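You operate a simulated robot arm through the tools that you are given. There is no shell and no other tool.

You are at the controls of a simulated robot arm. One attempt, no reset.

TASK
Put things in order on the top of the folding table. At the end: the folded green cloth stands where the folded pink cloth stood; the folded pink cloth is on the brown wide grey-tape carton (marked "bottle caps"); the blue sill clip stands where the green clip on the rack stood; the green clip on the rack stands where the folded green cloth stood; whatever was shut is shut again. Leave all else as you found it, and nothing knocked over.

The check looks at the end state, three seconds after you hand in, the way a careful person would. Anything else that was tipped, shoved, dropped, spilled or broken makes it a failure. A push-on lid holds only when it is set on centred and level and pressed home; a screw cap is set on level and turned clockwise until tight. Flat cloth is picked up by pressing the open fingertips on it (5 to 10 N) and closing them slowly along it; thin cloth reads only 2 to 8 mm in the jaws.

THE ROBOT
A 6-joint arm with a two-finger parallel gripper, fixed in place. Base frame: the origin is at the foot of the arm, x ahead of it, y to its left, z up; the work surface is at about z = 0. Lengths are in m, angles in degrees, forces in N, time in s.
With the tool pointing down near the work surface it reaches from about 0.14 to 0.58 m from the base axis. Its first joint turns from -66.0 to 66.0 degrees. Payload 2.1 kg.
The tool frame sits at the grasp point between the pads (the TCP): z along the fingers, y along the line on which they close. The tips reach 0.03 m beyond it. Largest opening 0.094 m; finger width 0.028, thickness 0.01; the body of the gripper, 0.05 by 0.096 m, starts 0.055 m behind the TCP.
Orientation is that of the tool frame in the base frame, as a unit quaternion [w, x, y, z]. With the fingers straight down and closing along the base's y, the tool's x points along the base's -x, its y along +y and its z along -z.

THE INTERFACE
- The arm moves only by the tool send_rows. Its argument "targets" is a list of rows, each an object (a shift or turn left out is 0, a gripper value left out holds the last) with "xyz": the shift along the base's x, y, z in units of 30 mm (1.0 is 30 mm), a list of three; "delta_rot": the turn, a rotation vector about the base's x, y, z in units of 8 degrees (1.0 is 8 degrees), a list of three; "gripper": the gripper command, from -1 (fully open) to 1 (shut), values between in proportion. In form: [{"xyz": [tx, ty, tz], "delta_rot": [wx, wy, wz], "gripper": gripper}, ...]. A call has 1 to 20 rows; each row shifts and turns the commanded pose from where the row before left it. A call with a number of a shift or a turn outside -1 to 1 is refused whole. Each row takes 0.2 s and may step no farther than 0.05 m and 8.6 degrees from the row before; otherwise, or with a gripper value out of range, the whole call is refused. A pose out of reach is approached as far as the arm can. The call stops where the force on the tool passes 40 N (or 10 N more than at its start, if that is more) or the arm is blocked; 0.2 s more then pass. Each finger travels about 0.072 m/s and halts on what it meets, pressing with about 29 N; the grip force reading is that of the motor and also rises with nothing between the fingers. The clock runs only during rows and for 0.2 s after the last one: add rows that do not move to give the fingers time. The reply holds the time, the measured pose of the TCP, the force on the tool along the base axes, the opening and the grip force, in the units named above and with some noise, with the torque about the TCP (base axes, N m) and any sound that the robot's microphone picked up, and new pictures: "views" is both (left out), scene, wrist or none.
- Cameras (640 x 400 px; columns grow to the right, rows downward): "scene" is fixed at [0.0379, -0.3622, 0.4788]; the picture's right is [0.90, -0.43, 0.00], its down [-0.27, -0.56, -0.79] and it looks along [0.34, 0.71, -0.62] (base axes); focal length 214 px, centre (320, 200). "wrist" rides on the gripper at [0.076, 0.014, -0.102] in the tool frame; the picture's right is [-0.18, 0.98, 0.00], its down [-0.75, -0.14, -0.64] and it looks along [-0.63, -0.12, 0.77] (tool axes); focal length 243 px, centre (320, 200). There is no depth. A picture from a camera that has moved, and an enlarged one, comes with that camera's place and axes in the base frame and with its lens.
- enlarge(camera, box): a new picture of the part [left, top, right, bottom] of that camera's present view, enlarged. It takes no simulated time.
- finish_job(): hands the job in; it is judged then, once.

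Places have to be worked out from the pictures, the camera data and where the tool is seen. Open the gripper and draw the arm clear of the work before you hand the job in, unless the task says otherwise.

The tools are called as a command line: name --argument value ..., lists and objects as JSON in quotes. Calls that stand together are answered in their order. send_rows: Moves the arm, as the interface text tells. Its arguments: {"type":"object","properties":{"targets":{"type":"array"},"views":{"type":"string","enum":["both","scene","wrist","none"]}},"required":["targets"]} The other tools are called the same way: enlarge (camera, box) takes an enlarged picture of a part of a camera's view; finish_job () hands the job in.

At the start:

```text
clock: 0.0
position: [0.2566, -0.0444, 0.3718]
tool_rot: [0.0, 0.001, 1.0, 0.0]
contact_force: [0.2, 0.3, -0.4]
torque: [-0.01, 0.04, -0.02]
finger_gap: 0.0939
finger_force: 0.1
```

scene: 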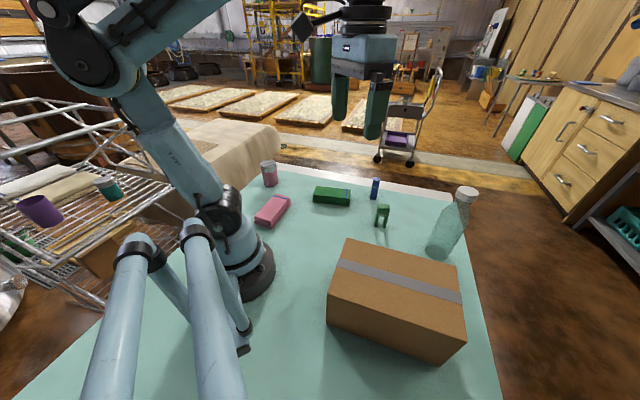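
wrist: 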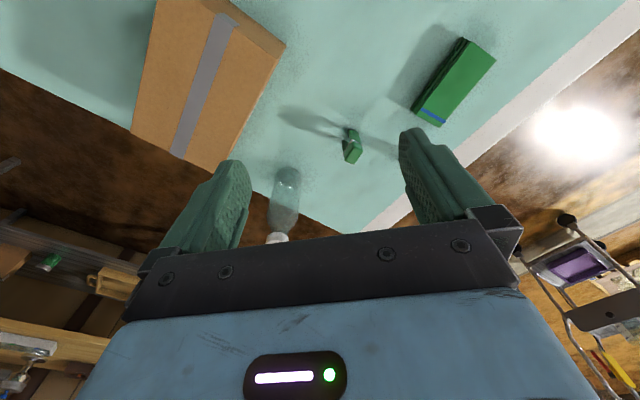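

I start by looking closely at the scene: the box, the pink cloth, the green cloth, the green clip and the blue clip.

enlarge --camera "scene" --box '[230, 140, 420, 260]'

enlarge --camera "scene" --box '[300, 170, 500, 370]'

enlarge --camera "wrist" --box '[260, 20, 520, 180]'

enlarge --camera "scene" --box '[0, 130, 140, 280]'

```text
3.33 times, centred on (325, 200) of scene
camera zoom: at [0.0379, -0.3622, 0.4788], right [0.9, -0.43, 0.0], down [-0.27, -0.56, -0.79], along [0.34, 0.71, -0.62], focal length 715 px, centre (303, 200)
```

zoom: 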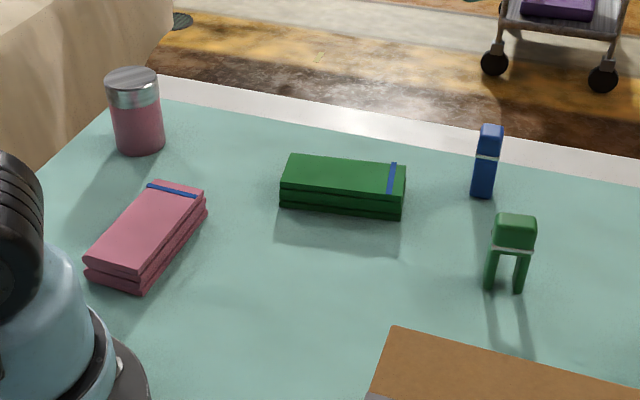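

```text
2.00 times, centred on (400, 270) of scene
camera zoom: at [0.0379, -0.3622, 0.4788], right [0.9, -0.43, 0.0], down [-0.27, -0.56, -0.79], along [0.34, 0.71, -0.62], focal length 429 px, centre (160, 60)
```

zoom: 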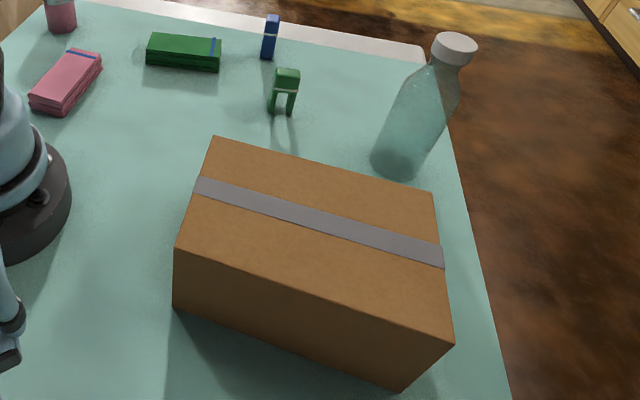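

```text
2.46 times, centred on (390, 100) of wrist
camera zoom: at [0.1816, -0.0297, 0.4727], right [0.18, 0.98, 0.0], down [0.75, -0.14, 0.64], along [0.63, -0.12, -0.77], focal length 597 px, centre (148, 446)
```

zoom: 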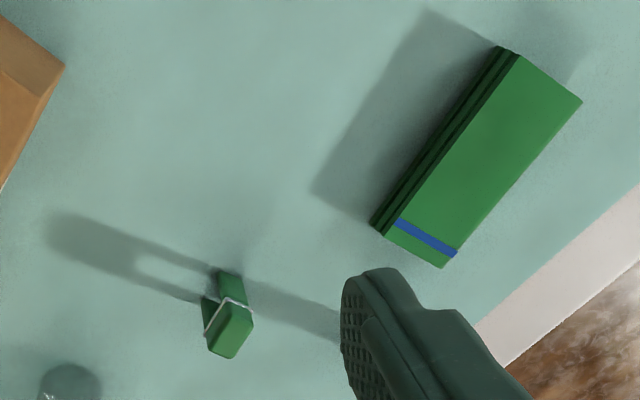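

```text
2.67 times, centred on (70, 205) of scene
camera zoom: at [0.0379, -0.3622, 0.4788], right [0.9, -0.43, 0.0], down [-0.27, -0.56, -0.79], along [0.34, 0.71, -0.62], focal length 572 px, centre (987, 187)
```

zoom: 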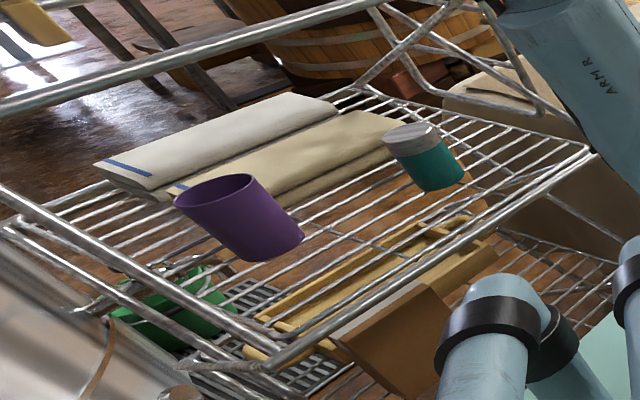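

The layout as I judge it: pink cloth about (0.133, 0.195) with its long axis near 45°, green cloth about (0.344, 0.176) near -35°, green clip about (0.407, -0.02), blue clip about (0.477, 0.105), carton top centre about (0.258, -0.223) at z≈0.118. I move above the pink cloth and turn the tool 45° to get a better look.

send_rows --targets '[{"xyz": [-0.41, 0.8, -0.5], "delta_rot": [0, 0, 0.5625], "gripper": -1}, {"xyz": [-0.41, 0.8, -0.5], "delta_rot": [0, 0, 0.5625]}, {"xyz": [-0.41, 0.8, -0.5], "delta_rot": [0, 0, 0.5625]}, {"xyz": [-0.41, 0.8, -0.5], "delta_rot": [0, 0, 0.5625]}, {"xyz": [-0.41, 0.8, -0.5], "delta_rot": [0, 0, 0.5625]}, {"xyz": [-0.41, 0.8, -0.5], "delta_rot": [0, 0, 0.5625]}, {"xyz": [-0.41, 0.8, -0.5], "delta_rot": [0, 0, 0.5625]}, {"xyz": [-0.41, 0.8, -0.5], "delta_rot": [0, 0, 0.5625]}, {"xyz": [-0.41, 0.8, -0.5], "delta_rot": [0, 0, 0.5625]}, {"xyz": [-0.41, 0.8, -0.5], "delta_rot": [0, 0, 0.5625]}, {"xyz": [0, 0, 0]}]'

```text
clock: 2.4
position: [0.1342, 0.1957, 0.2215]
tool_rot: [0.0, -0.383, 0.924, 0.0]
contact_force: [0.0, 0.9, 1.0]
torque: [0.03, -0.02, -0.01]
finger_gap: 0.0938
finger_force: 0.1
camera wrist: at [0.0709, 0.1517, 0.3235], right [-0.57, 0.82, 0.0], down [0.63, 0.43, 0.64], along [0.53, 0.36, -0.77], focal length 243 px, centre (320, 200)
```

scene: 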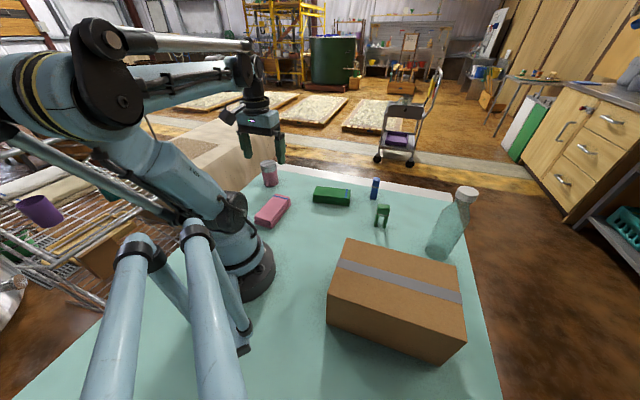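
wrist: 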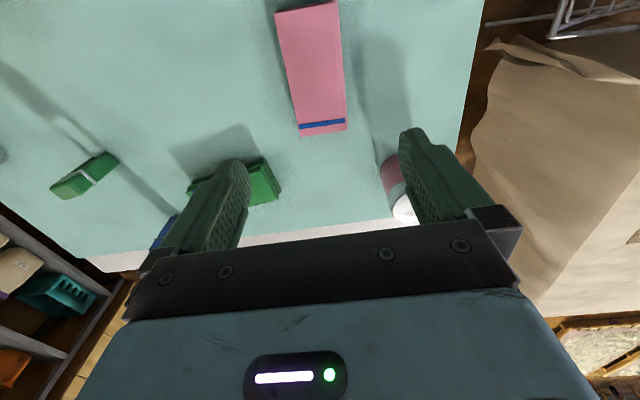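

The wrist view places the pink cloth's centre near (0.133, 0.188) with its axis around 42°. I enlarge it to measure it better and judge its thickness.

enlarge --camera "wrist" --box '[240, 0, 432, 150]'

enlarge --camera "scene" --box '[235, 180, 315, 240]'

enlarge --camera "wrist" --box '[0, 100, 320, 300]'

enlarge --camera "scene" --box '[340, 160, 420, 240]'

```text
2.67 times, centred on (336, 75) of wrist
camera zoom: at [0.0709, 0.1517, 0.3235], right [-0.57, 0.82, 0.0], down [0.63, 0.43, 0.64], along [0.53, 0.36, -0.77], focal length 647 px, centre (277, 533)
```

zoom: 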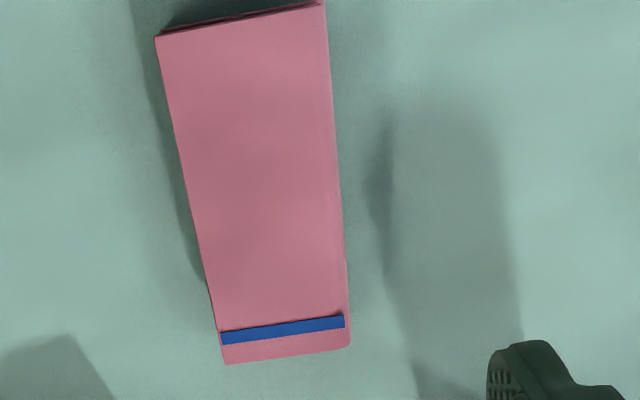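

```text
6.67 times, centred on (275, 210) of scene
camera zoom: at [0.0379, -0.3622, 0.4788], right [0.9, -0.43, 0.0], down [-0.27, -0.56, -0.79], along [0.34, 0.71, -0.62], focal length 1430 px, centre (620, 133)
```

zoom: 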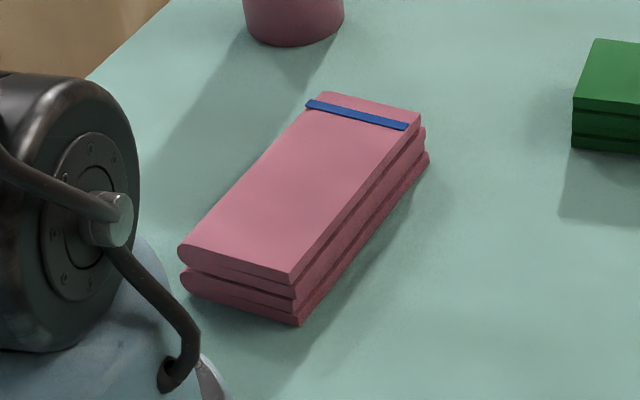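

```text
2.00 times, centred on (160, 200) of wrist
camera zoom: at [0.0709, 0.1517, 0.3235], right [-0.57, 0.82, 0.0], down [0.63, 0.43, 0.64], along [0.53, 0.36, -0.77], focal length 485 px, centre (640, 200)
```

zoom: 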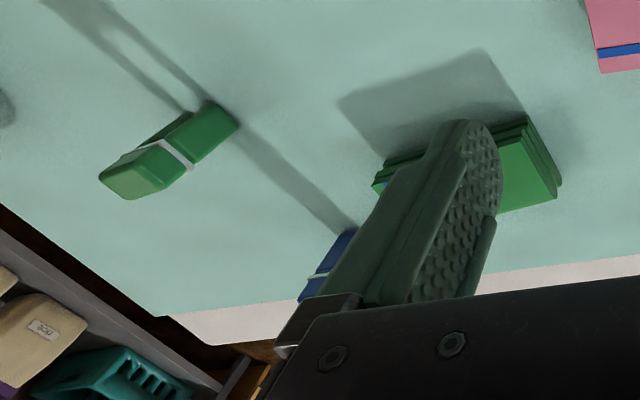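

```text
5.00 times, centred on (380, 200) of scene
camera zoom: at [0.0379, -0.3622, 0.4788], right [0.9, -0.43, 0.0], down [-0.27, -0.56, -0.79], along [0.34, 0.71, -0.62], focal length 1072 px, centre (20, 200)
```

zoom: 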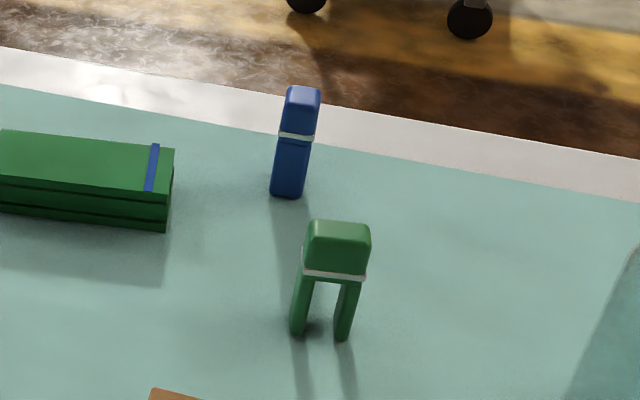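

The pink cloth is a three-layer fold, about 128 × 60 × 27 mm, centred near (0.133, 0.187) at yaw 43°. I trim the yaw and position and go down to just above it to check that the fingers straddle it.

send_rows --targets '[{"xyz": [-0.02, -0.15, -0.8], "delta_rot": [0, 0, -0.25]}, {"xyz": [-0.02, -0.14, -0.8]}, {"xyz": [0, 0, -0.8]}, {"xyz": [0, 0, -0.8]}, {"xyz": [0, 0, -0.8]}, {"xyz": [0, 0, -0.4]}, {"xyz": [0, 0, 0]}]'

```text
clock: 4.0
position: [0.1338, 0.1869, 0.0898]
tool_rot: [0.0, -0.366, 0.93, 0.0]
contact_force: [0.4, -0.3, 0.5]
torque: [0.0, 0.01, 0.0]
finger_gap: 0.094
finger_force: 0.1
camera wrist: at [0.0684, 0.1459, 0.1902], right [-0.54, 0.84, 0.0], down [0.65, 0.41, 0.64], along [0.54, 0.34, -0.77], focal length 243 px, centre (320, 200)
```

scene: 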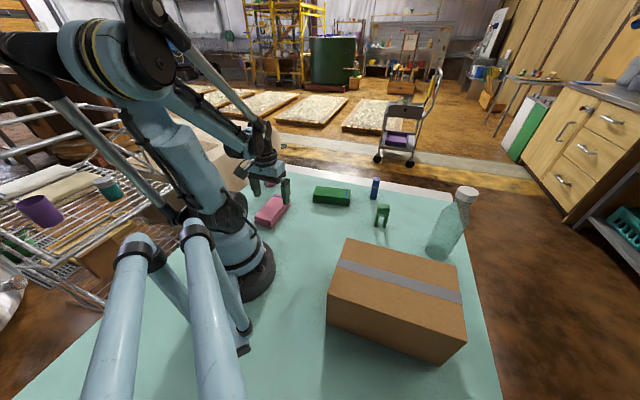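
wrist: 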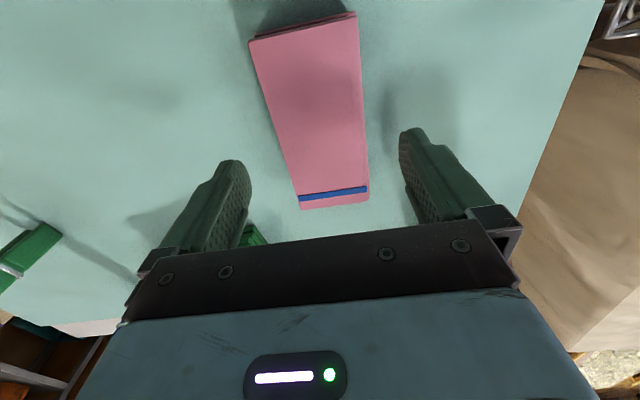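

From here the cloth's centre reads (0.134, 0.188), right between the fingers with ample side clearance. I go down until the tips are about 4 mm above the table.

send_rows --targets '[{"xyz": [0, 0.02, -0.5]}, {"xyz": [0, 0.02, -0.5]}, {"xyz": [0, 0, -0.4]}, {"xyz": [0, 0, -0.3]}, {"xyz": [0, 0, -0.15]}, {"xyz": [0, 0, 0]}]'

enlarge --camera "scene" --box '[235, 150, 315, 240]'

```text
clock: 5.4
position: [0.1336, 0.1875, 0.0336]
tool_rot: [0.0, -0.366, 0.931, 0.0]
contact_force: [0.2, -0.2, 0.1]
torque: [0.03, 0.02, 0.0]
finger_gap: 0.094
finger_force: 0.1
camera wrist: at [0.0687, 0.1469, 0.1351], right [-0.54, 0.84, 0.0], down [0.65, 0.41, 0.64], along [0.54, 0.34, -0.77], focal length 243 px, centre (320, 200)
```

scene: 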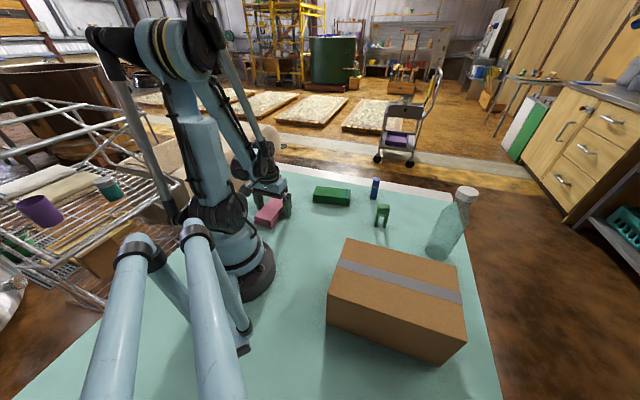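
wrist: 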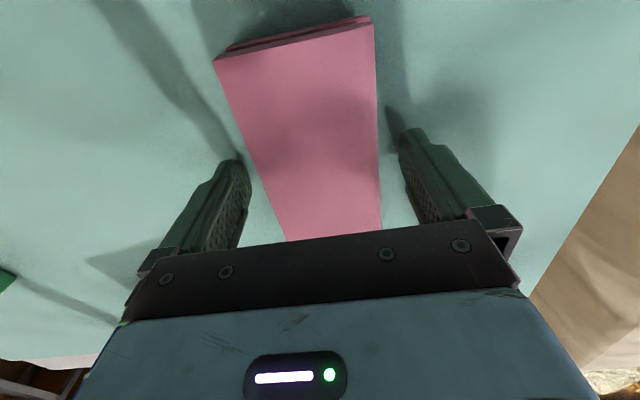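

```text
4.44 times, centred on (275, 195) of scene
camera zoom: at [0.0379, -0.3622, 0.4788], right [0.9, -0.43, 0.0], down [-0.27, -0.56, -0.79], along [0.34, 0.71, -0.62], focal length 953 px, centre (520, 222)
```

zoom: 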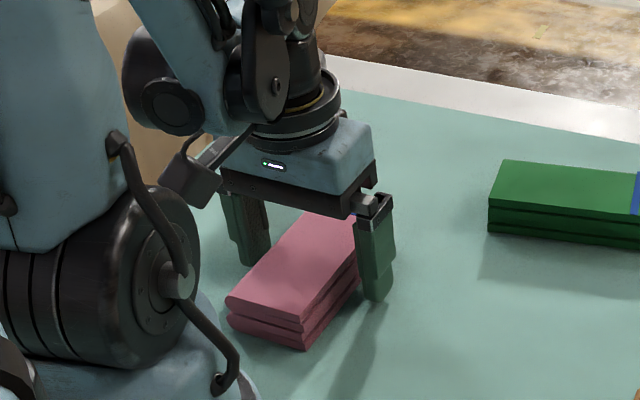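

The fingers straddle the pink cloth with the tips clear of the table. I close in steps and watch the opening and force readings.

send_rows --targets '[{"gripper": -0.7}, {"gripper": -0.5}, {"gripper": -0.4}, {"gripper": -0.3}, {"gripper": -0.25}, {"gripper": -0.2}, {"gripper": -0.2}]' --views "both"

enlarge --camera "scene" --box '[235, 150, 315, 240]'

```text
clock: 7.0
position: [0.134, 0.1879, 0.0329]
tool_rot: [0.0, -0.366, 0.93, 0.0]
contact_force: [-0.6, 0.0, 0.4]
torque: [0.02, 0.02, 0.01]
finger_gap: 0.0687
finger_force: 29.6
camera wrist: at [0.0687, 0.1469, 0.1352], right [-0.54, 0.84, 0.0], down [0.65, 0.41, 0.64], along [0.54, 0.34, -0.77], focal length 243 px, centre (320, 200)
```

scene: 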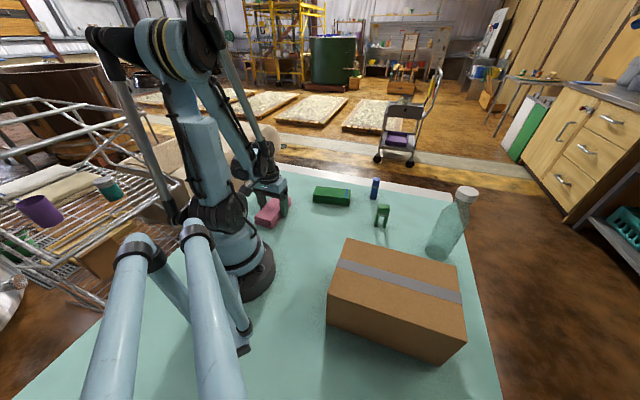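
wrist: 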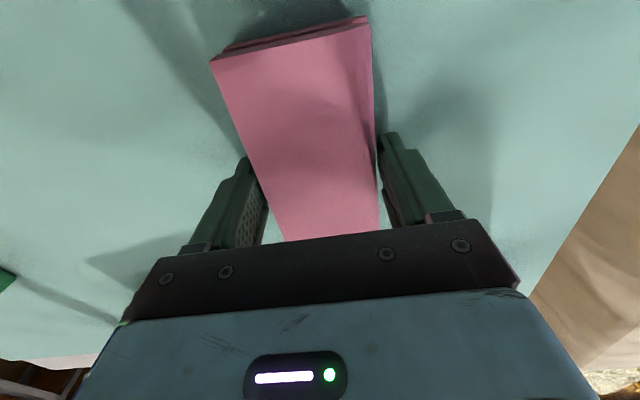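

```text
4.44 times, centred on (275, 195) of scene
camera zoom: at [0.0379, -0.3622, 0.4788], right [0.9, -0.43, 0.0], down [-0.27, -0.56, -0.79], along [0.34, 0.71, -0.62], focal length 953 px, centre (520, 222)
```

zoom: 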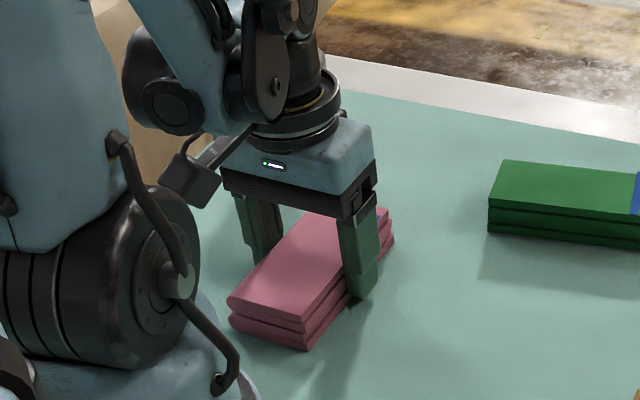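

The jaws stopped at 69 mm with a firm 30 N, so the folded cloth behaves like a solid pad and sits centred in the jaws. I lift it straight up and check that it comes along.

send_rows --targets '[{"xyz": [0, 0, 0.2]}, {"xyz": [0, 0, 0.3]}, {"xyz": [0, 0, 0.5]}, {"xyz": [0, 0, 0.8]}, {"xyz": [0, 0, 0.8]}, {"xyz": [0, 0, 0.8]}, {"xyz": [0, 0, 0.8]}, {"xyz": [0, 0, 0.8]}, {"xyz": [0, 0, 0.8]}, {"xyz": [0, 0, 0]}]'

```text
clock: 9.2
position: [0.1325, 0.1882, 0.206]
tool_rot: [0.0, -0.367, 0.93, 0.001]
contact_force: [0.9, -0.3, 0.2]
torque: [0.03, 0.0, 0.02]
finger_gap: 0.056
finger_force: 0.1
camera wrist: at [0.0679, 0.1465, 0.3091], right [-0.54, 0.84, 0.0], down [0.65, 0.41, 0.64], along [0.54, 0.34, -0.77], focal length 243 px, centre (320, 200)
```

scene: 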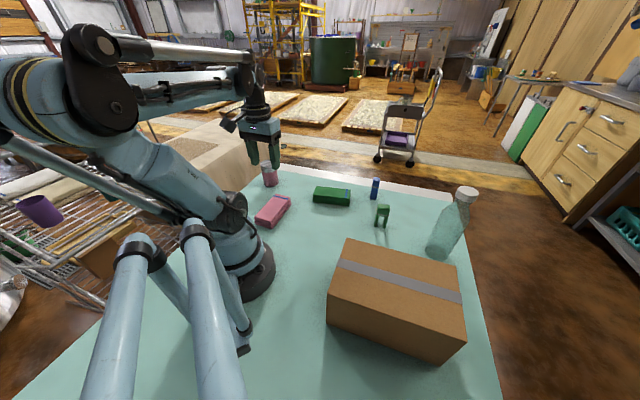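
wrist: 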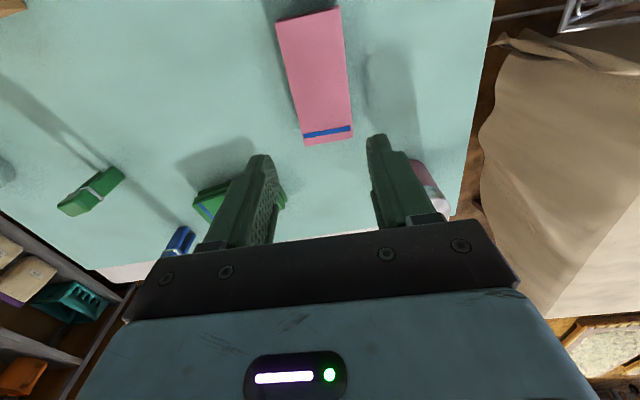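

The cloth slipped out of the jaws: the opening is now 56 mm with no force. I look at whether it moved or deformed.

enlarge --camera "wrist" --box '[240, 0, 432, 150]'

enlarge --camera "scene" --box '[235, 180, 315, 240]'

```text
2.67 times, centred on (336, 75) of wrist
camera zoom: at [0.0679, 0.1465, 0.3091], right [-0.54, 0.84, 0.0], down [0.65, 0.41, 0.64], along [0.54, 0.34, -0.77], focal length 647 px, centre (277, 533)
```

zoom: 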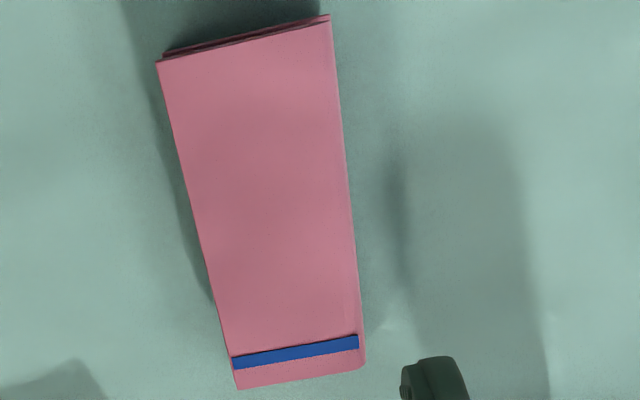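

```text
6.67 times, centred on (275, 210) of scene
camera zoom: at [0.0379, -0.3622, 0.4788], right [0.9, -0.43, 0.0], down [-0.27, -0.56, -0.79], along [0.34, 0.71, -0.62], focal length 1430 px, centre (620, 133)
```

zoom: 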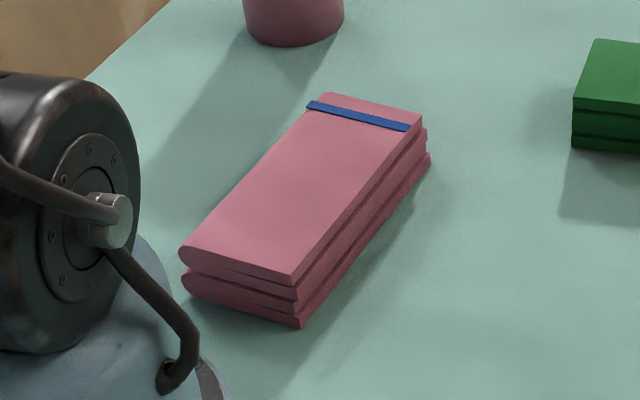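

The cloth is practically where it was and not deformed; the grip just slid up it, probably because the tips only touched the protruding bottom layer at their rounded ends. I open, go down again lower this time, and feel for the table.

send_rows --targets '[{"xyz": [0.02, 0, -0.6], "gripper": -1}, {"xyz": [0, 0, -0.8]}, {"xyz": [0, 0, -0.9]}, {"xyz": [0, 0, -0.9]}, {"xyz": [0, 0, -0.9]}, {"xyz": [0, 0, -0.8]}, {"xyz": [0, 0, -0.5]}, {"xyz": [0, 0, -0.3]}, {"xyz": [0, 0, -0.1]}, {"xyz": [0, 0, 0]}]' --views "wrist"

```text
clock: 11.4
position: [0.1332, 0.188, 0.0347]
tool_rot: [0.0, -0.366, 0.931, 0.0]
contact_force: [0.2, -0.5, -0.1]
torque: [0.0, 0.02, 0.0]
finger_gap: 0.0942
finger_force: 0.2
camera wrist: at [0.0685, 0.1467, 0.135], right [-0.54, 0.84, 0.0], down [0.65, 0.41, 0.64], along [0.54, 0.34, -0.77], focal length 243 px, centre (320, 200)
```

wrist: 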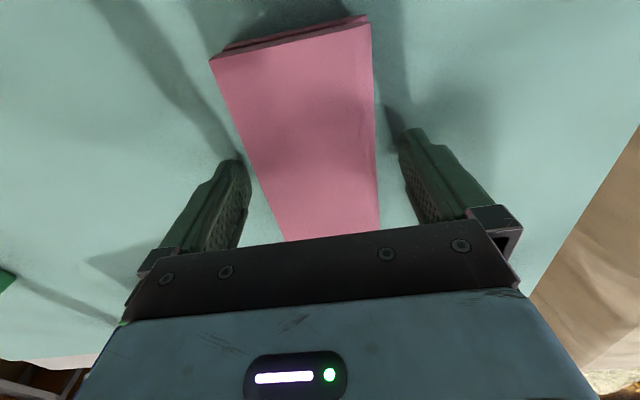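

The tips are about 4 mm above the table. I creep down 2.5 mm and watch the vertical force.

send_rows --targets '[{"xyz": [0, 0, -0.04]}, {"xyz": [0, 0, -0.04]}, {"xyz": [0, 0, 0]}, {"xyz": [0, 0, 0]}]' --views "none"

```text
clock: 12.4
position: [0.1332, 0.1876, 0.0315]
tool_rot: [-0.001, -0.366, 0.93, -0.001]
contact_force: [-0.2, -1.1, -0.2]
torque: [-0.01, 0.01, -0.02]
finger_gap: 0.0937
finger_force: 0.1
```

Still no contact. Down another 1.5 mm, slowly.

send_rows --targets '[{"xyz": [0, 0, -0.025]}, {"xyz": [0, 0, -0.025]}, {"xyz": [0, 0, 0]}, {"xyz": [0, 0, 0]}]' --views "none"

```text
clock: 13.1
position: [0.1334, 0.1865, 0.031]
tool_rot: [0.0, -0.367, 0.93, -0.001]
contact_force: [1.1, -1.3, 14.9]
torque: [0.33, 0.14, -0.08]
finger_gap: 0.0939
finger_force: 0.1
stopped in row 3: the force on the tool passed its limit at 48 N (the readings are from after the stop); the commanded pose is now the measured one
```

The tips touched the table at TCP z≈0.030. I back off about 1 mm and close fully.

send_rows --targets '[{"xyz": [0, 0, 0.035]}, {"xyz": [0, 0.02, 0]}, {"xyz": [0, 0, 0], "gripper": -0.6}, {"xyz": [0, 0, 0], "gripper": -0.45}, {"xyz": [0, 0, 0], "gripper": -0.3}, {"xyz": [0, 0, 0], "gripper": 0.2}, {"xyz": [0, 0, 0], "gripper": 1}, {"xyz": [0, 0, 0]}]'

enlarge --camera "scene" --box '[240, 165, 304, 229]'

```text
clock: 14.8
position: [0.1335, 0.1882, 0.0301]
tool_rot: [0.0, -0.366, 0.931, 0.0]
contact_force: [1.3, -0.9, 1.3]
torque: [-0.07, -0.03, 0.02]
finger_gap: 0.0689
finger_force: 29.6
camera wrist: at [0.0686, 0.1476, 0.1326], right [-0.54, 0.84, 0.0], down [0.65, 0.41, 0.64], along [0.54, 0.34, -0.77], focal length 243 px, centre (320, 200)
```

scene: 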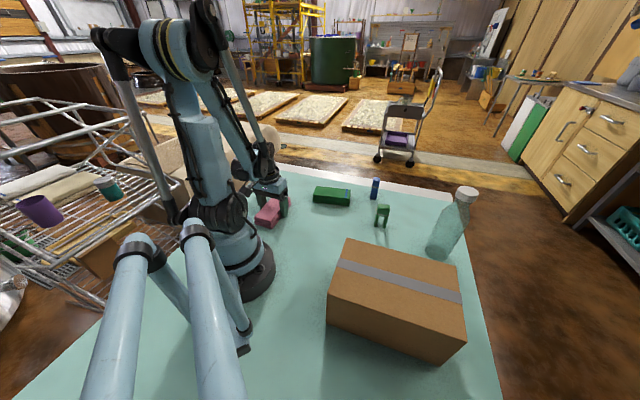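
wrist: 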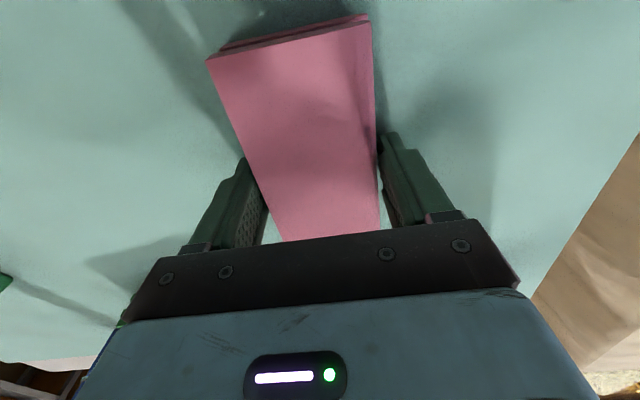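

```text
6.25 times, centred on (272, 197) of scene
camera zoom: at [0.0379, -0.3622, 0.4788], right [0.9, -0.43, 0.0], down [-0.27, -0.56, -0.79], along [0.34, 0.71, -0.62], focal length 1340 px, centre (620, 219)
```

zoom: 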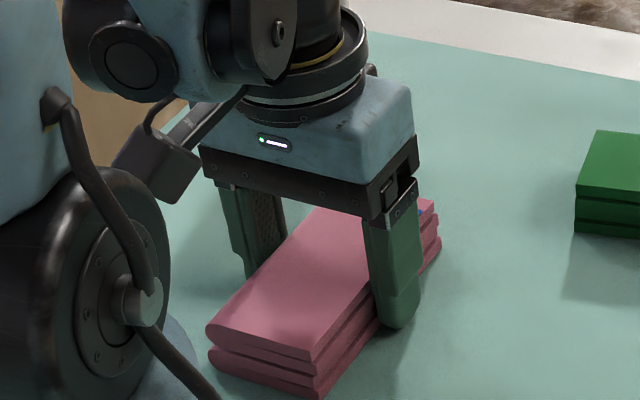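

Gap 69 mm at 30 N again. I lift only 6 mm very slowly and read the state before going on.

send_rows --targets '[{"xyz": [0, 0, 0.05]}, {"xyz": [0, 0, 0.05]}, {"xyz": [0, 0, 0.05]}, {"xyz": [0, 0, 0.05]}, {"xyz": [0, 0, 0]}]'

enlarge --camera "scene" --box '[240, 165, 304, 229]'

```text
clock: 16.1
position: [0.1322, 0.1881, 0.0362]
tool_rot: [-0.001, -0.367, 0.93, 0.0]
contact_force: [-0.2, -0.6, -0.1]
torque: [0.02, 0.03, -0.02]
finger_gap: 0.0688
finger_force: 28.8
camera wrist: at [0.0688, 0.1476, 0.1384], right [-0.54, 0.84, 0.0], down [0.65, 0.41, 0.64], along [0.54, 0.34, -0.77], focal length 243 px, centre (320, 200)
```

scene: 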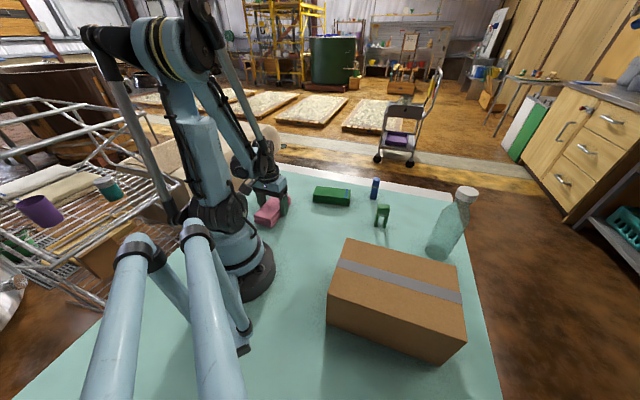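
wrist: 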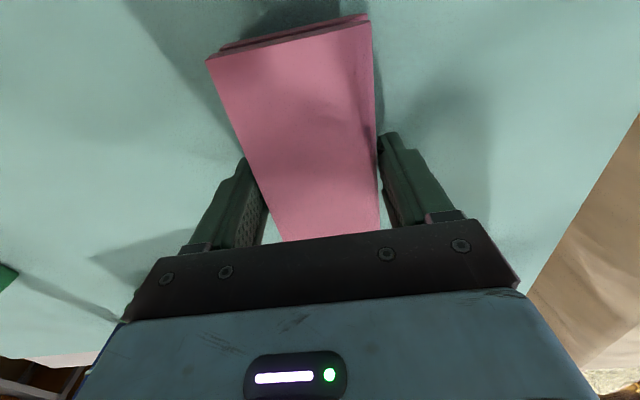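

```text
6.25 times, centred on (272, 197) of scene
camera zoom: at [0.0379, -0.3622, 0.4788], right [0.9, -0.43, 0.0], down [-0.27, -0.56, -0.79], along [0.34, 0.71, -0.62], focal length 1340 px, centre (620, 219)
```

zoom: 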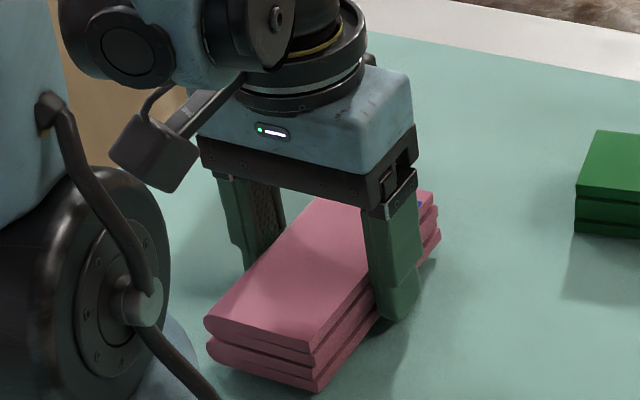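

The cloth now rides with the gripper (unchanged in the wrist view, raised in the scene view, 29 N held). I continue lifting gently to about 0.11.

send_rows --targets '[{"xyz": [0, 0, 0.1]}, {"xyz": [0, 0, 0.15]}, {"xyz": [0, 0, 0.2]}, {"xyz": [0, 0, 0.3]}, {"xyz": [0, 0, 0.35]}, {"xyz": [0, 0, 0.4]}, {"xyz": [0, 0, 0.4]}, {"xyz": [0, 0, 0.3]}, {"xyz": [0, 0, 0.2]}, {"xyz": [0, 0, 0.1]}, {"xyz": [0, 0, 0]}]'

```text
clock: 18.4
position: [0.1336, 0.1879, 0.1124]
tool_rot: [0.0, -0.366, 0.931, 0.0]
contact_force: [0.4, -0.1, -0.3]
torque: [-0.02, -0.01, 0.02]
finger_gap: 0.0687
finger_force: 29.1
camera wrist: at [0.0683, 0.1474, 0.214], right [-0.54, 0.84, 0.0], down [0.65, 0.41, 0.64], along [0.54, 0.34, -0.77], focal length 243 px, centre (320, 200)
```

scene: 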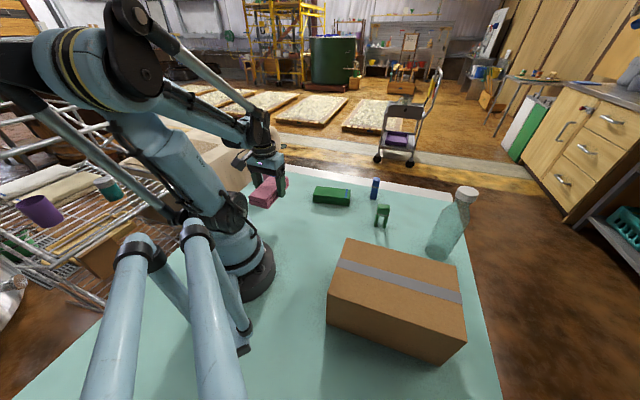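
wrist: 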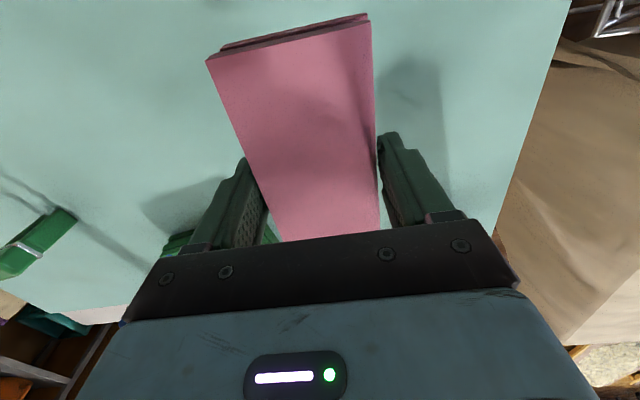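

The pink cloth is securely held. I raise it to about 0.21 and swing round toward the front, turning the tool on the way.

send_rows --targets '[{"xyz": [0, 0, 0.3]}, {"xyz": [0, 0, 0.6]}, {"xyz": [0, 0, 0.7]}, {"xyz": [0, 0, 0.7]}, {"xyz": [0, 0, 0.6]}, {"xyz": [0.2, -0.25, 0.4], "delta_rot": [0, 0, -0.3]}, {"xyz": [0.4, -0.55, 0], "delta_rot": [0, 0, -0.5]}, {"xyz": [0.4, -0.55, 0], "delta_rot": [0, 0, -0.5]}, {"xyz": [0.4, -0.55, 0], "delta_rot": [0, 0, -0.5]}, {"xyz": [0.4, -0.55, 0], "delta_rot": [0, 0, -0.5]}, {"xyz": [0.4, -0.55, 0], "delta_rot": [0, 0, -0.5]}, {"xyz": [0.4, -0.55, 0], "delta_rot": [0, 0, -0.5]}, {"xyz": [0.4, -0.55, 0], "delta_rot": [0, 0, -0.5]}, {"xyz": [0.4, -0.55, 0], "delta_rot": [0, 0, -0.5]}, {"xyz": [0.4, -0.55, 0], "delta_rot": [0, 0, -0.5]}, {"xyz": [0.4, -0.55, 0], "delta_rot": [0, 0, -0.5]}, {"xyz": [0.35, -0.55, 0], "delta_rot": [0, 0, -0.3]}, {"xyz": [0, 0, 0]}]'

```text
clock: 22.2
position: [0.2701, -0.0005, 0.2116]
tool_rot: [0.0, 0.015, 1.0, 0.0]
contact_force: [0.0, 0.2, -0.3]
torque: [-0.02, -0.03, -0.02]
finger_gap: 0.0688
finger_force: 29.4
camera wrist: at [0.1954, 0.0161, 0.3128], right [0.22, 0.98, 0.0], down [0.75, -0.17, 0.64], along [0.63, -0.14, -0.77], focal length 243 px, centre (320, 200)
```

scene: 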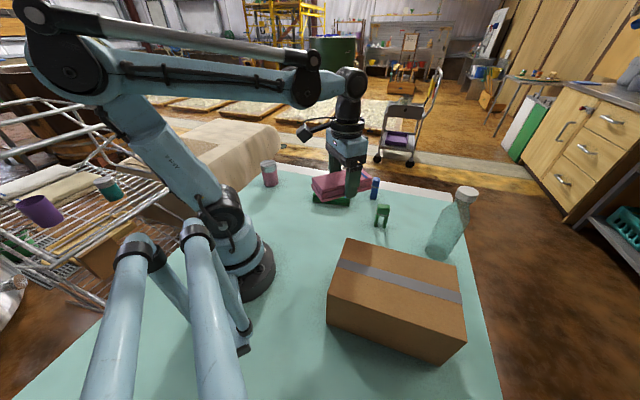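
wrist: 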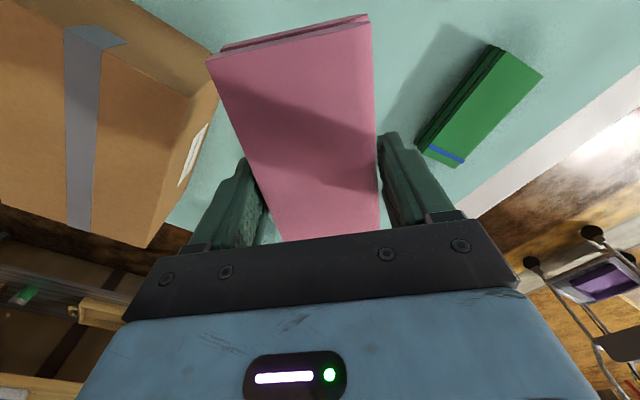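

Still held. I now move over the carton, turning to its long-axis direction (about -44.6°).

send_rows --targets '[{"xyz": [-0.036, -0.4, 0], "delta_rot": [0, 0, -0.3]}, {"xyz": [-0.036, -0.65, 0], "delta_rot": [0, 0, -0.5]}, {"xyz": [-0.036, -0.7, 0], "delta_rot": [0, 0, -0.5]}, {"xyz": [-0.036, -0.7, 0], "delta_rot": [0, 0, -0.5]}, {"xyz": [-0.036, -0.7, 0], "delta_rot": [0, 0, -0.5]}, {"xyz": [-0.036, -0.7, 0], "delta_rot": [0, 0, -0.5]}, {"xyz": [-0.036, -0.7, 0], "delta_rot": [0, 0, -0.5]}, {"xyz": [-0.036, -0.7, 0], "delta_rot": [0, 0, -0.5]}, {"xyz": [-0.036, -0.7, 0], "delta_rot": [0, 0, -0.5]}, {"xyz": [-0.036, -0.7, 0], "delta_rot": [0, 0, -0.5]}, {"xyz": [-0.036, -0.5, 0], "delta_rot": [0, 0, -0.36]}, {"xyz": [0, -0.27, 0], "delta_rot": [0, 0, -0.2]}, {"xyz": [0, 0, 0]}]'

```text
clock: 25.1
position: [0.2576, -0.2239, 0.2107]
tool_rot: [0.0, 0.381, 0.925, 0.0]
contact_force: [-0.5, 0.1, -0.1]
torque: [0.02, 0.03, -0.01]
finger_gap: 0.0687
finger_force: 28.9
camera wrist: at [0.2144, -0.1586, 0.3126], right [0.82, 0.57, 0.0], down [0.44, -0.63, 0.64], along [0.36, -0.53, -0.77], focal length 243 px, centre (320, 200)
```

scene: 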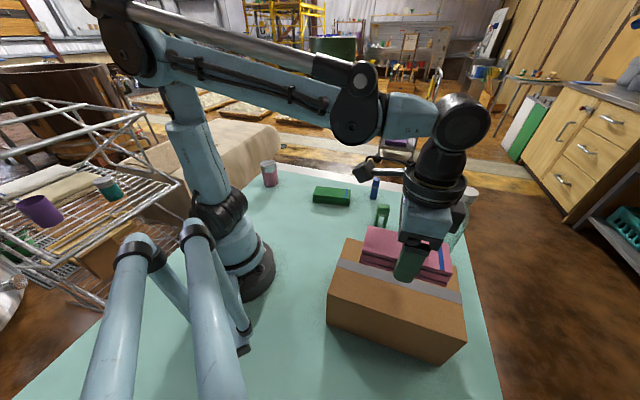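
wrist: 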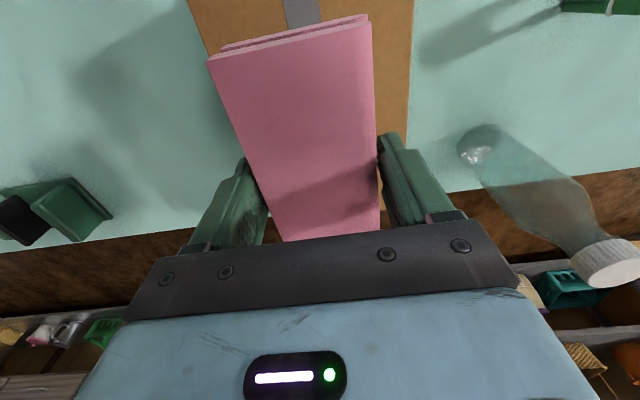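

The pink cloth is over the carton, and the carton's centre line (from its visible edges) matches to within 2 mm. I lower to just above the expected contact height.

send_rows --targets '[{"xyz": [0, 0, -0.4]}, {"xyz": [0, 0, -0.5]}, {"xyz": [0, 0, -0.4]}, {"xyz": [0, 0, -0.3]}, {"xyz": [0, 0, -0.15]}, {"xyz": [0, 0, 0]}]'

enlarge --camera "scene" --box '[310, 190, 480, 370]'

```text
clock: 26.4
position: [0.2573, -0.2229, 0.159]
tool_rot: [-0.001, 0.38, 0.925, 0.0]
contact_force: [-0.1, 0.3, -0.1]
torque: [0.0, 0.01, -0.01]
finger_gap: 0.0688
finger_force: 29.3
camera wrist: at [0.2139, -0.159, 0.2599], right [0.82, 0.57, 0.0], down [0.44, -0.63, 0.64], along [0.36, -0.53, -0.77], focal length 243 px, centre (320, 200)
```

scene: 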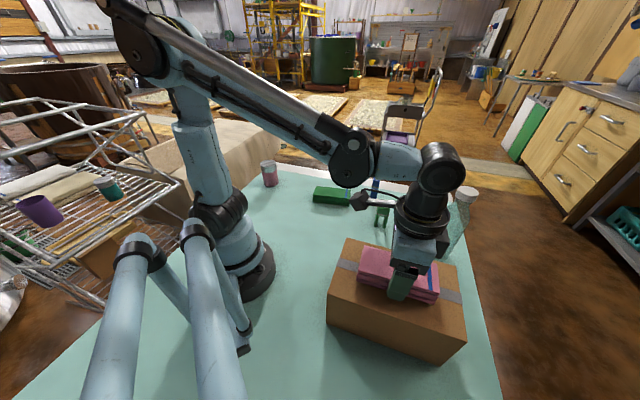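
wrist: 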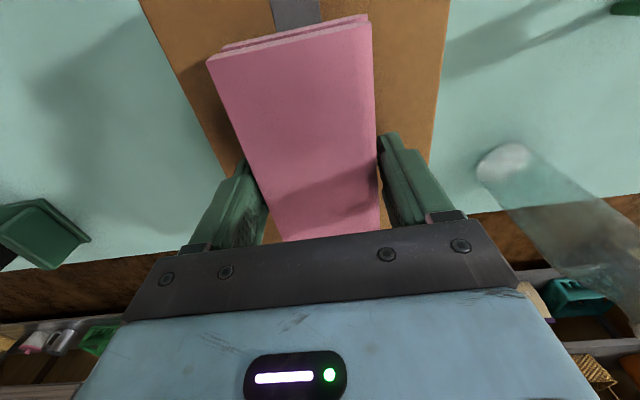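

```text
2.22 times, centred on (395, 280) of scene
camera zoom: at [0.0379, -0.3622, 0.4788], right [0.9, -0.43, 0.0], down [-0.27, -0.56, -0.79], along [0.34, 0.71, -0.62], focal length 477 px, centre (153, 22)
```

zoom: 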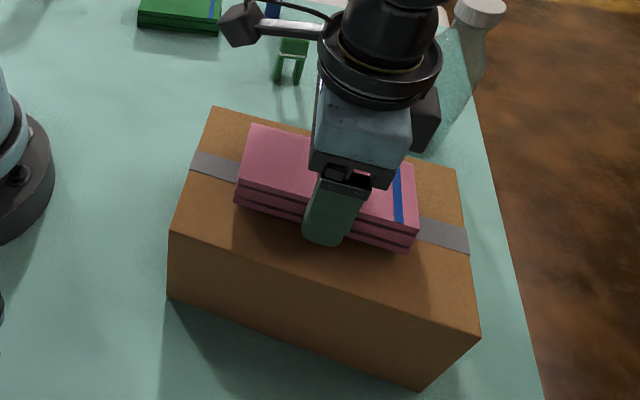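

About 1 cm to go. Before contact I take a closer look at the green thing at the left edge of the wrist view, which the scene camera cannot see.

enlarge --camera "wrist" --box '[0, 160, 200, 400]'

enlarge --camera "wrist" --box '[180, 0, 440, 250]'

```text
1.67 times, centred on (100, 280) of wrist
camera zoom: at [0.2139, -0.159, 0.2599], right [0.82, 0.57, 0.0], down [0.44, -0.63, 0.64], along [0.36, -0.53, -0.77], focal length 404 px, centre (687, 67)
```

zoom: 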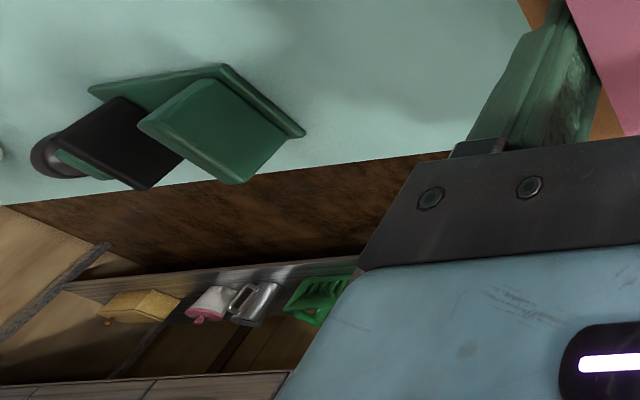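

```text
1.60 times, centred on (310, 125) of wrist
camera zoom: at [0.2139, -0.159, 0.2599], right [0.82, 0.57, 0.0], down [0.44, -0.63, 0.64], along [0.36, -0.53, -0.77], focal length 388 px, centre (336, 320)
```

zoom: 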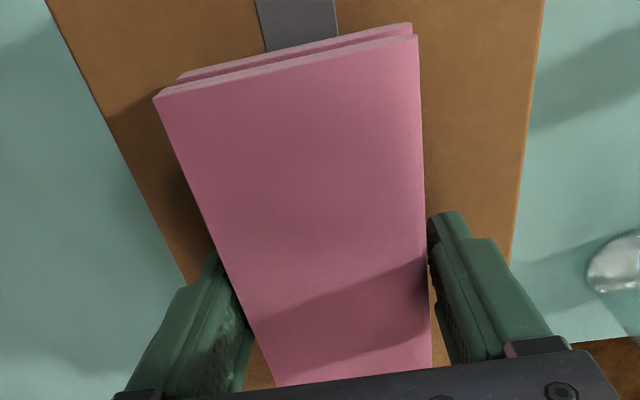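

That is the stand of the scene camera, not a work item. Now I creep down toward the carton top.

send_rows --targets '[{"xyz": [0, 0, -0.1]}, {"xyz": [0, 0, -0.1]}, {"xyz": [0, 0, 0]}]' --views "none"

```text
clock: 27.2
position: [0.2571, -0.2248, 0.1524]
tool_rot: [-0.001, 0.38, 0.925, 0.0]
contact_force: [0.8, 0.7, -0.1]
torque: [-0.01, 0.03, 0.0]
finger_gap: 0.0688
finger_force: 28.9
```

send_rows --targets '[{"xyz": [0, 0, -0.05]}, {"xyz": [0, 0, -0.05]}, {"xyz": [0, 0, 0]}]' --views "none"

```text
clock: 28.0
position: [0.257, -0.2236, 0.1513]
tool_rot: [-0.001, 0.38, 0.925, 0.0]
contact_force: [-0.7, 1.1, 10.3]
torque: [-0.03, -0.13, -0.02]
finger_gap: 0.0688
finger_force: 28.7
stopped in row 3: the force on the tool passed its limit at 41 N (the readings are from after the stop); the commanded pose is now the measured one
```

The cloth is resting on the carton (10 N residual). I release by opening the jaws and let it settle.

send_rows --targets '[{"xyz": [0, 0, 0.01], "gripper": -0.3}, {"gripper": -0.45}, {"gripper": -0.6}, {"gripper": -0.8}, {"gripper": -1}, {"gripper": -1}]'

enlarge --camera "scene" --box '[310, 190, 480, 370]'

```text
clock: 29.4
position: [0.2576, -0.2233, 0.151]
tool_rot: [0.0, 0.38, 0.925, 0.0]
contact_force: [0.0, 0.3, -0.2]
torque: [0.03, 0.02, -0.02]
finger_gap: 0.0938
finger_force: 0.0
camera wrist: at [0.2144, -0.1591, 0.2525], right [0.82, 0.57, 0.0], down [0.44, -0.63, 0.64], along [0.36, -0.53, -0.77], focal length 243 px, centre (320, 200)
```

scene: 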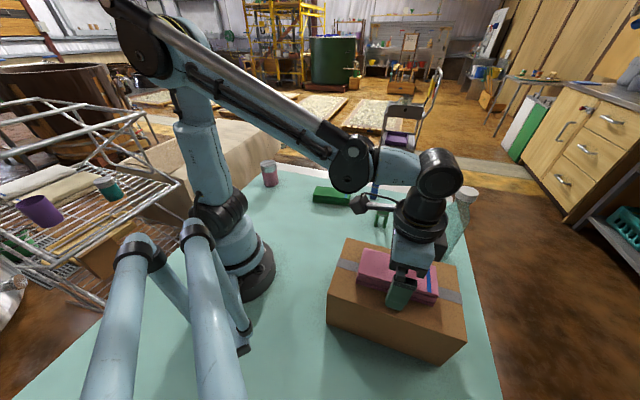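
wrist: 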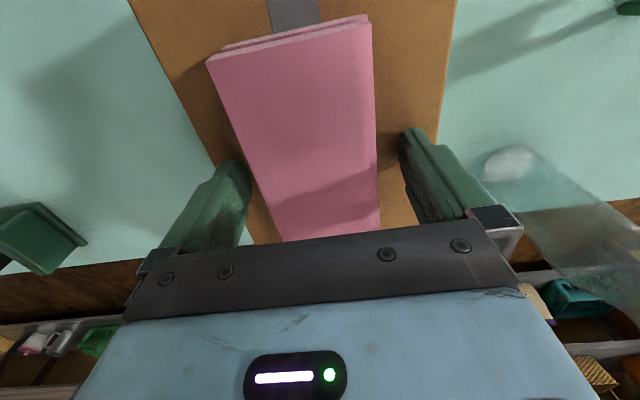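

```text
2.22 times, centred on (395, 280) of scene
camera zoom: at [0.0379, -0.3622, 0.4788], right [0.9, -0.43, 0.0], down [-0.27, -0.56, -0.79], along [0.34, 0.71, -0.62], focal length 477 px, centre (153, 22)
```

zoom: 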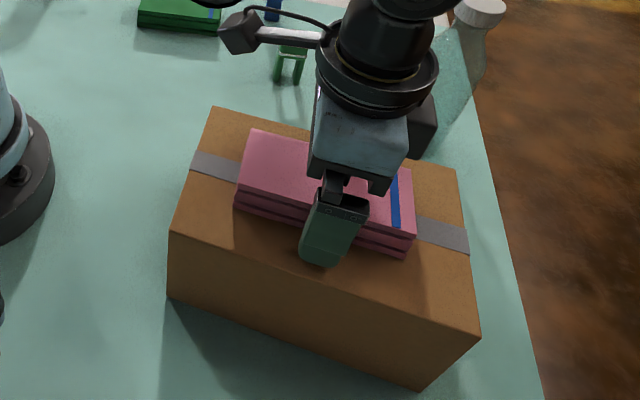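

The pink cloth lies flat on the carton. I lift straight up, then move across to above the green cloth with yaw about -35°.

send_rows --targets '[{"xyz": [0, 0, 0.3]}, {"xyz": [0, 0, 0.6]}, {"xyz": [0, 0, 0.9]}, {"xyz": [0, 0, 0.9]}, {"xyz": [0, 0, 0.6]}, {"xyz": [0.194, 0.89, 0], "delta_rot": [0, 0, 0.081]}, {"xyz": [0.194, 0.89, 0], "delta_rot": [0, 0, 0.081]}, {"xyz": [0.194, 0.89, 0], "delta_rot": [0, 0, 0.081]}, {"xyz": [0.194, 0.89, 0], "delta_rot": [0, 0, 0.081]}, {"xyz": [0.194, 0.89, 0], "delta_rot": [0, 0, 0.081]}, {"xyz": [0.194, 0.89, 0], "delta_rot": [0, 0, 0.081]}, {"xyz": [0.194, 0.89, 0], "delta_rot": [0, 0, 0.081]}, {"xyz": [0.194, 0.89, 0], "delta_rot": [0, 0, 0.081]}, {"xyz": [0.194, 0.89, 0], "delta_rot": [0, 0, 0.081]}, {"xyz": [0.194, 0.89, 0], "delta_rot": [0, 0, 0.081]}, {"xyz": [0.194, 0.89, 0], "delta_rot": [0, 0, 0.081]}, {"xyz": [0.194, 0.89, 0], "delta_rot": [0, 0, 0.081]}, {"xyz": [0.194, 0.89, 0], "delta_rot": [0, 0, 0.081]}, {"xyz": [0.194, 0.89, 0], "delta_rot": [0, 0, 0.081]}, {"xyz": [0.194, 0.89, 0], "delta_rot": [0, 0, 0.081]}]'

```text
clock: 33.6
position: [0.3439, 0.1773, 0.2517]
tool_rot: [-0.001, 0.299, 0.954, 0.001]
contact_force: [-0.6, 0.5, 0.5]
torque: [0.0, 0.02, -0.01]
finger_gap: 0.0942
finger_force: 0.0
camera wrist: at [0.2911, 0.2335, 0.3519], right [0.71, 0.7, 0.0], down [0.54, -0.55, 0.64], along [0.45, -0.46, -0.77], focal length 243 px, centre (320, 200)
```

scene: 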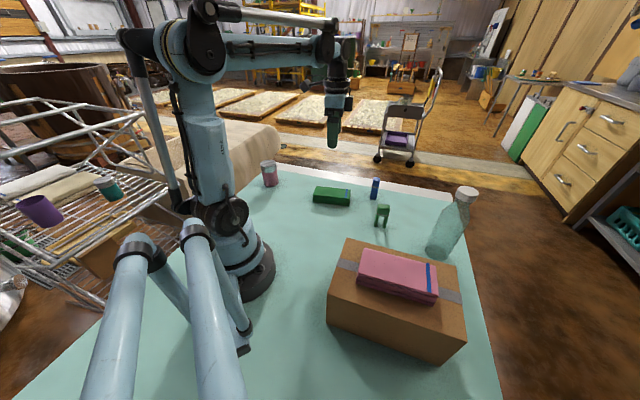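
wrist: 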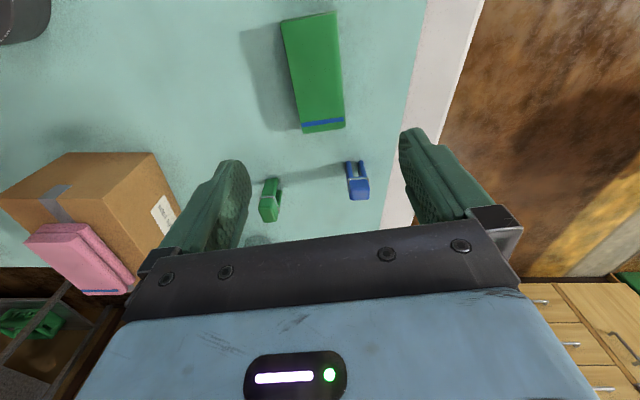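

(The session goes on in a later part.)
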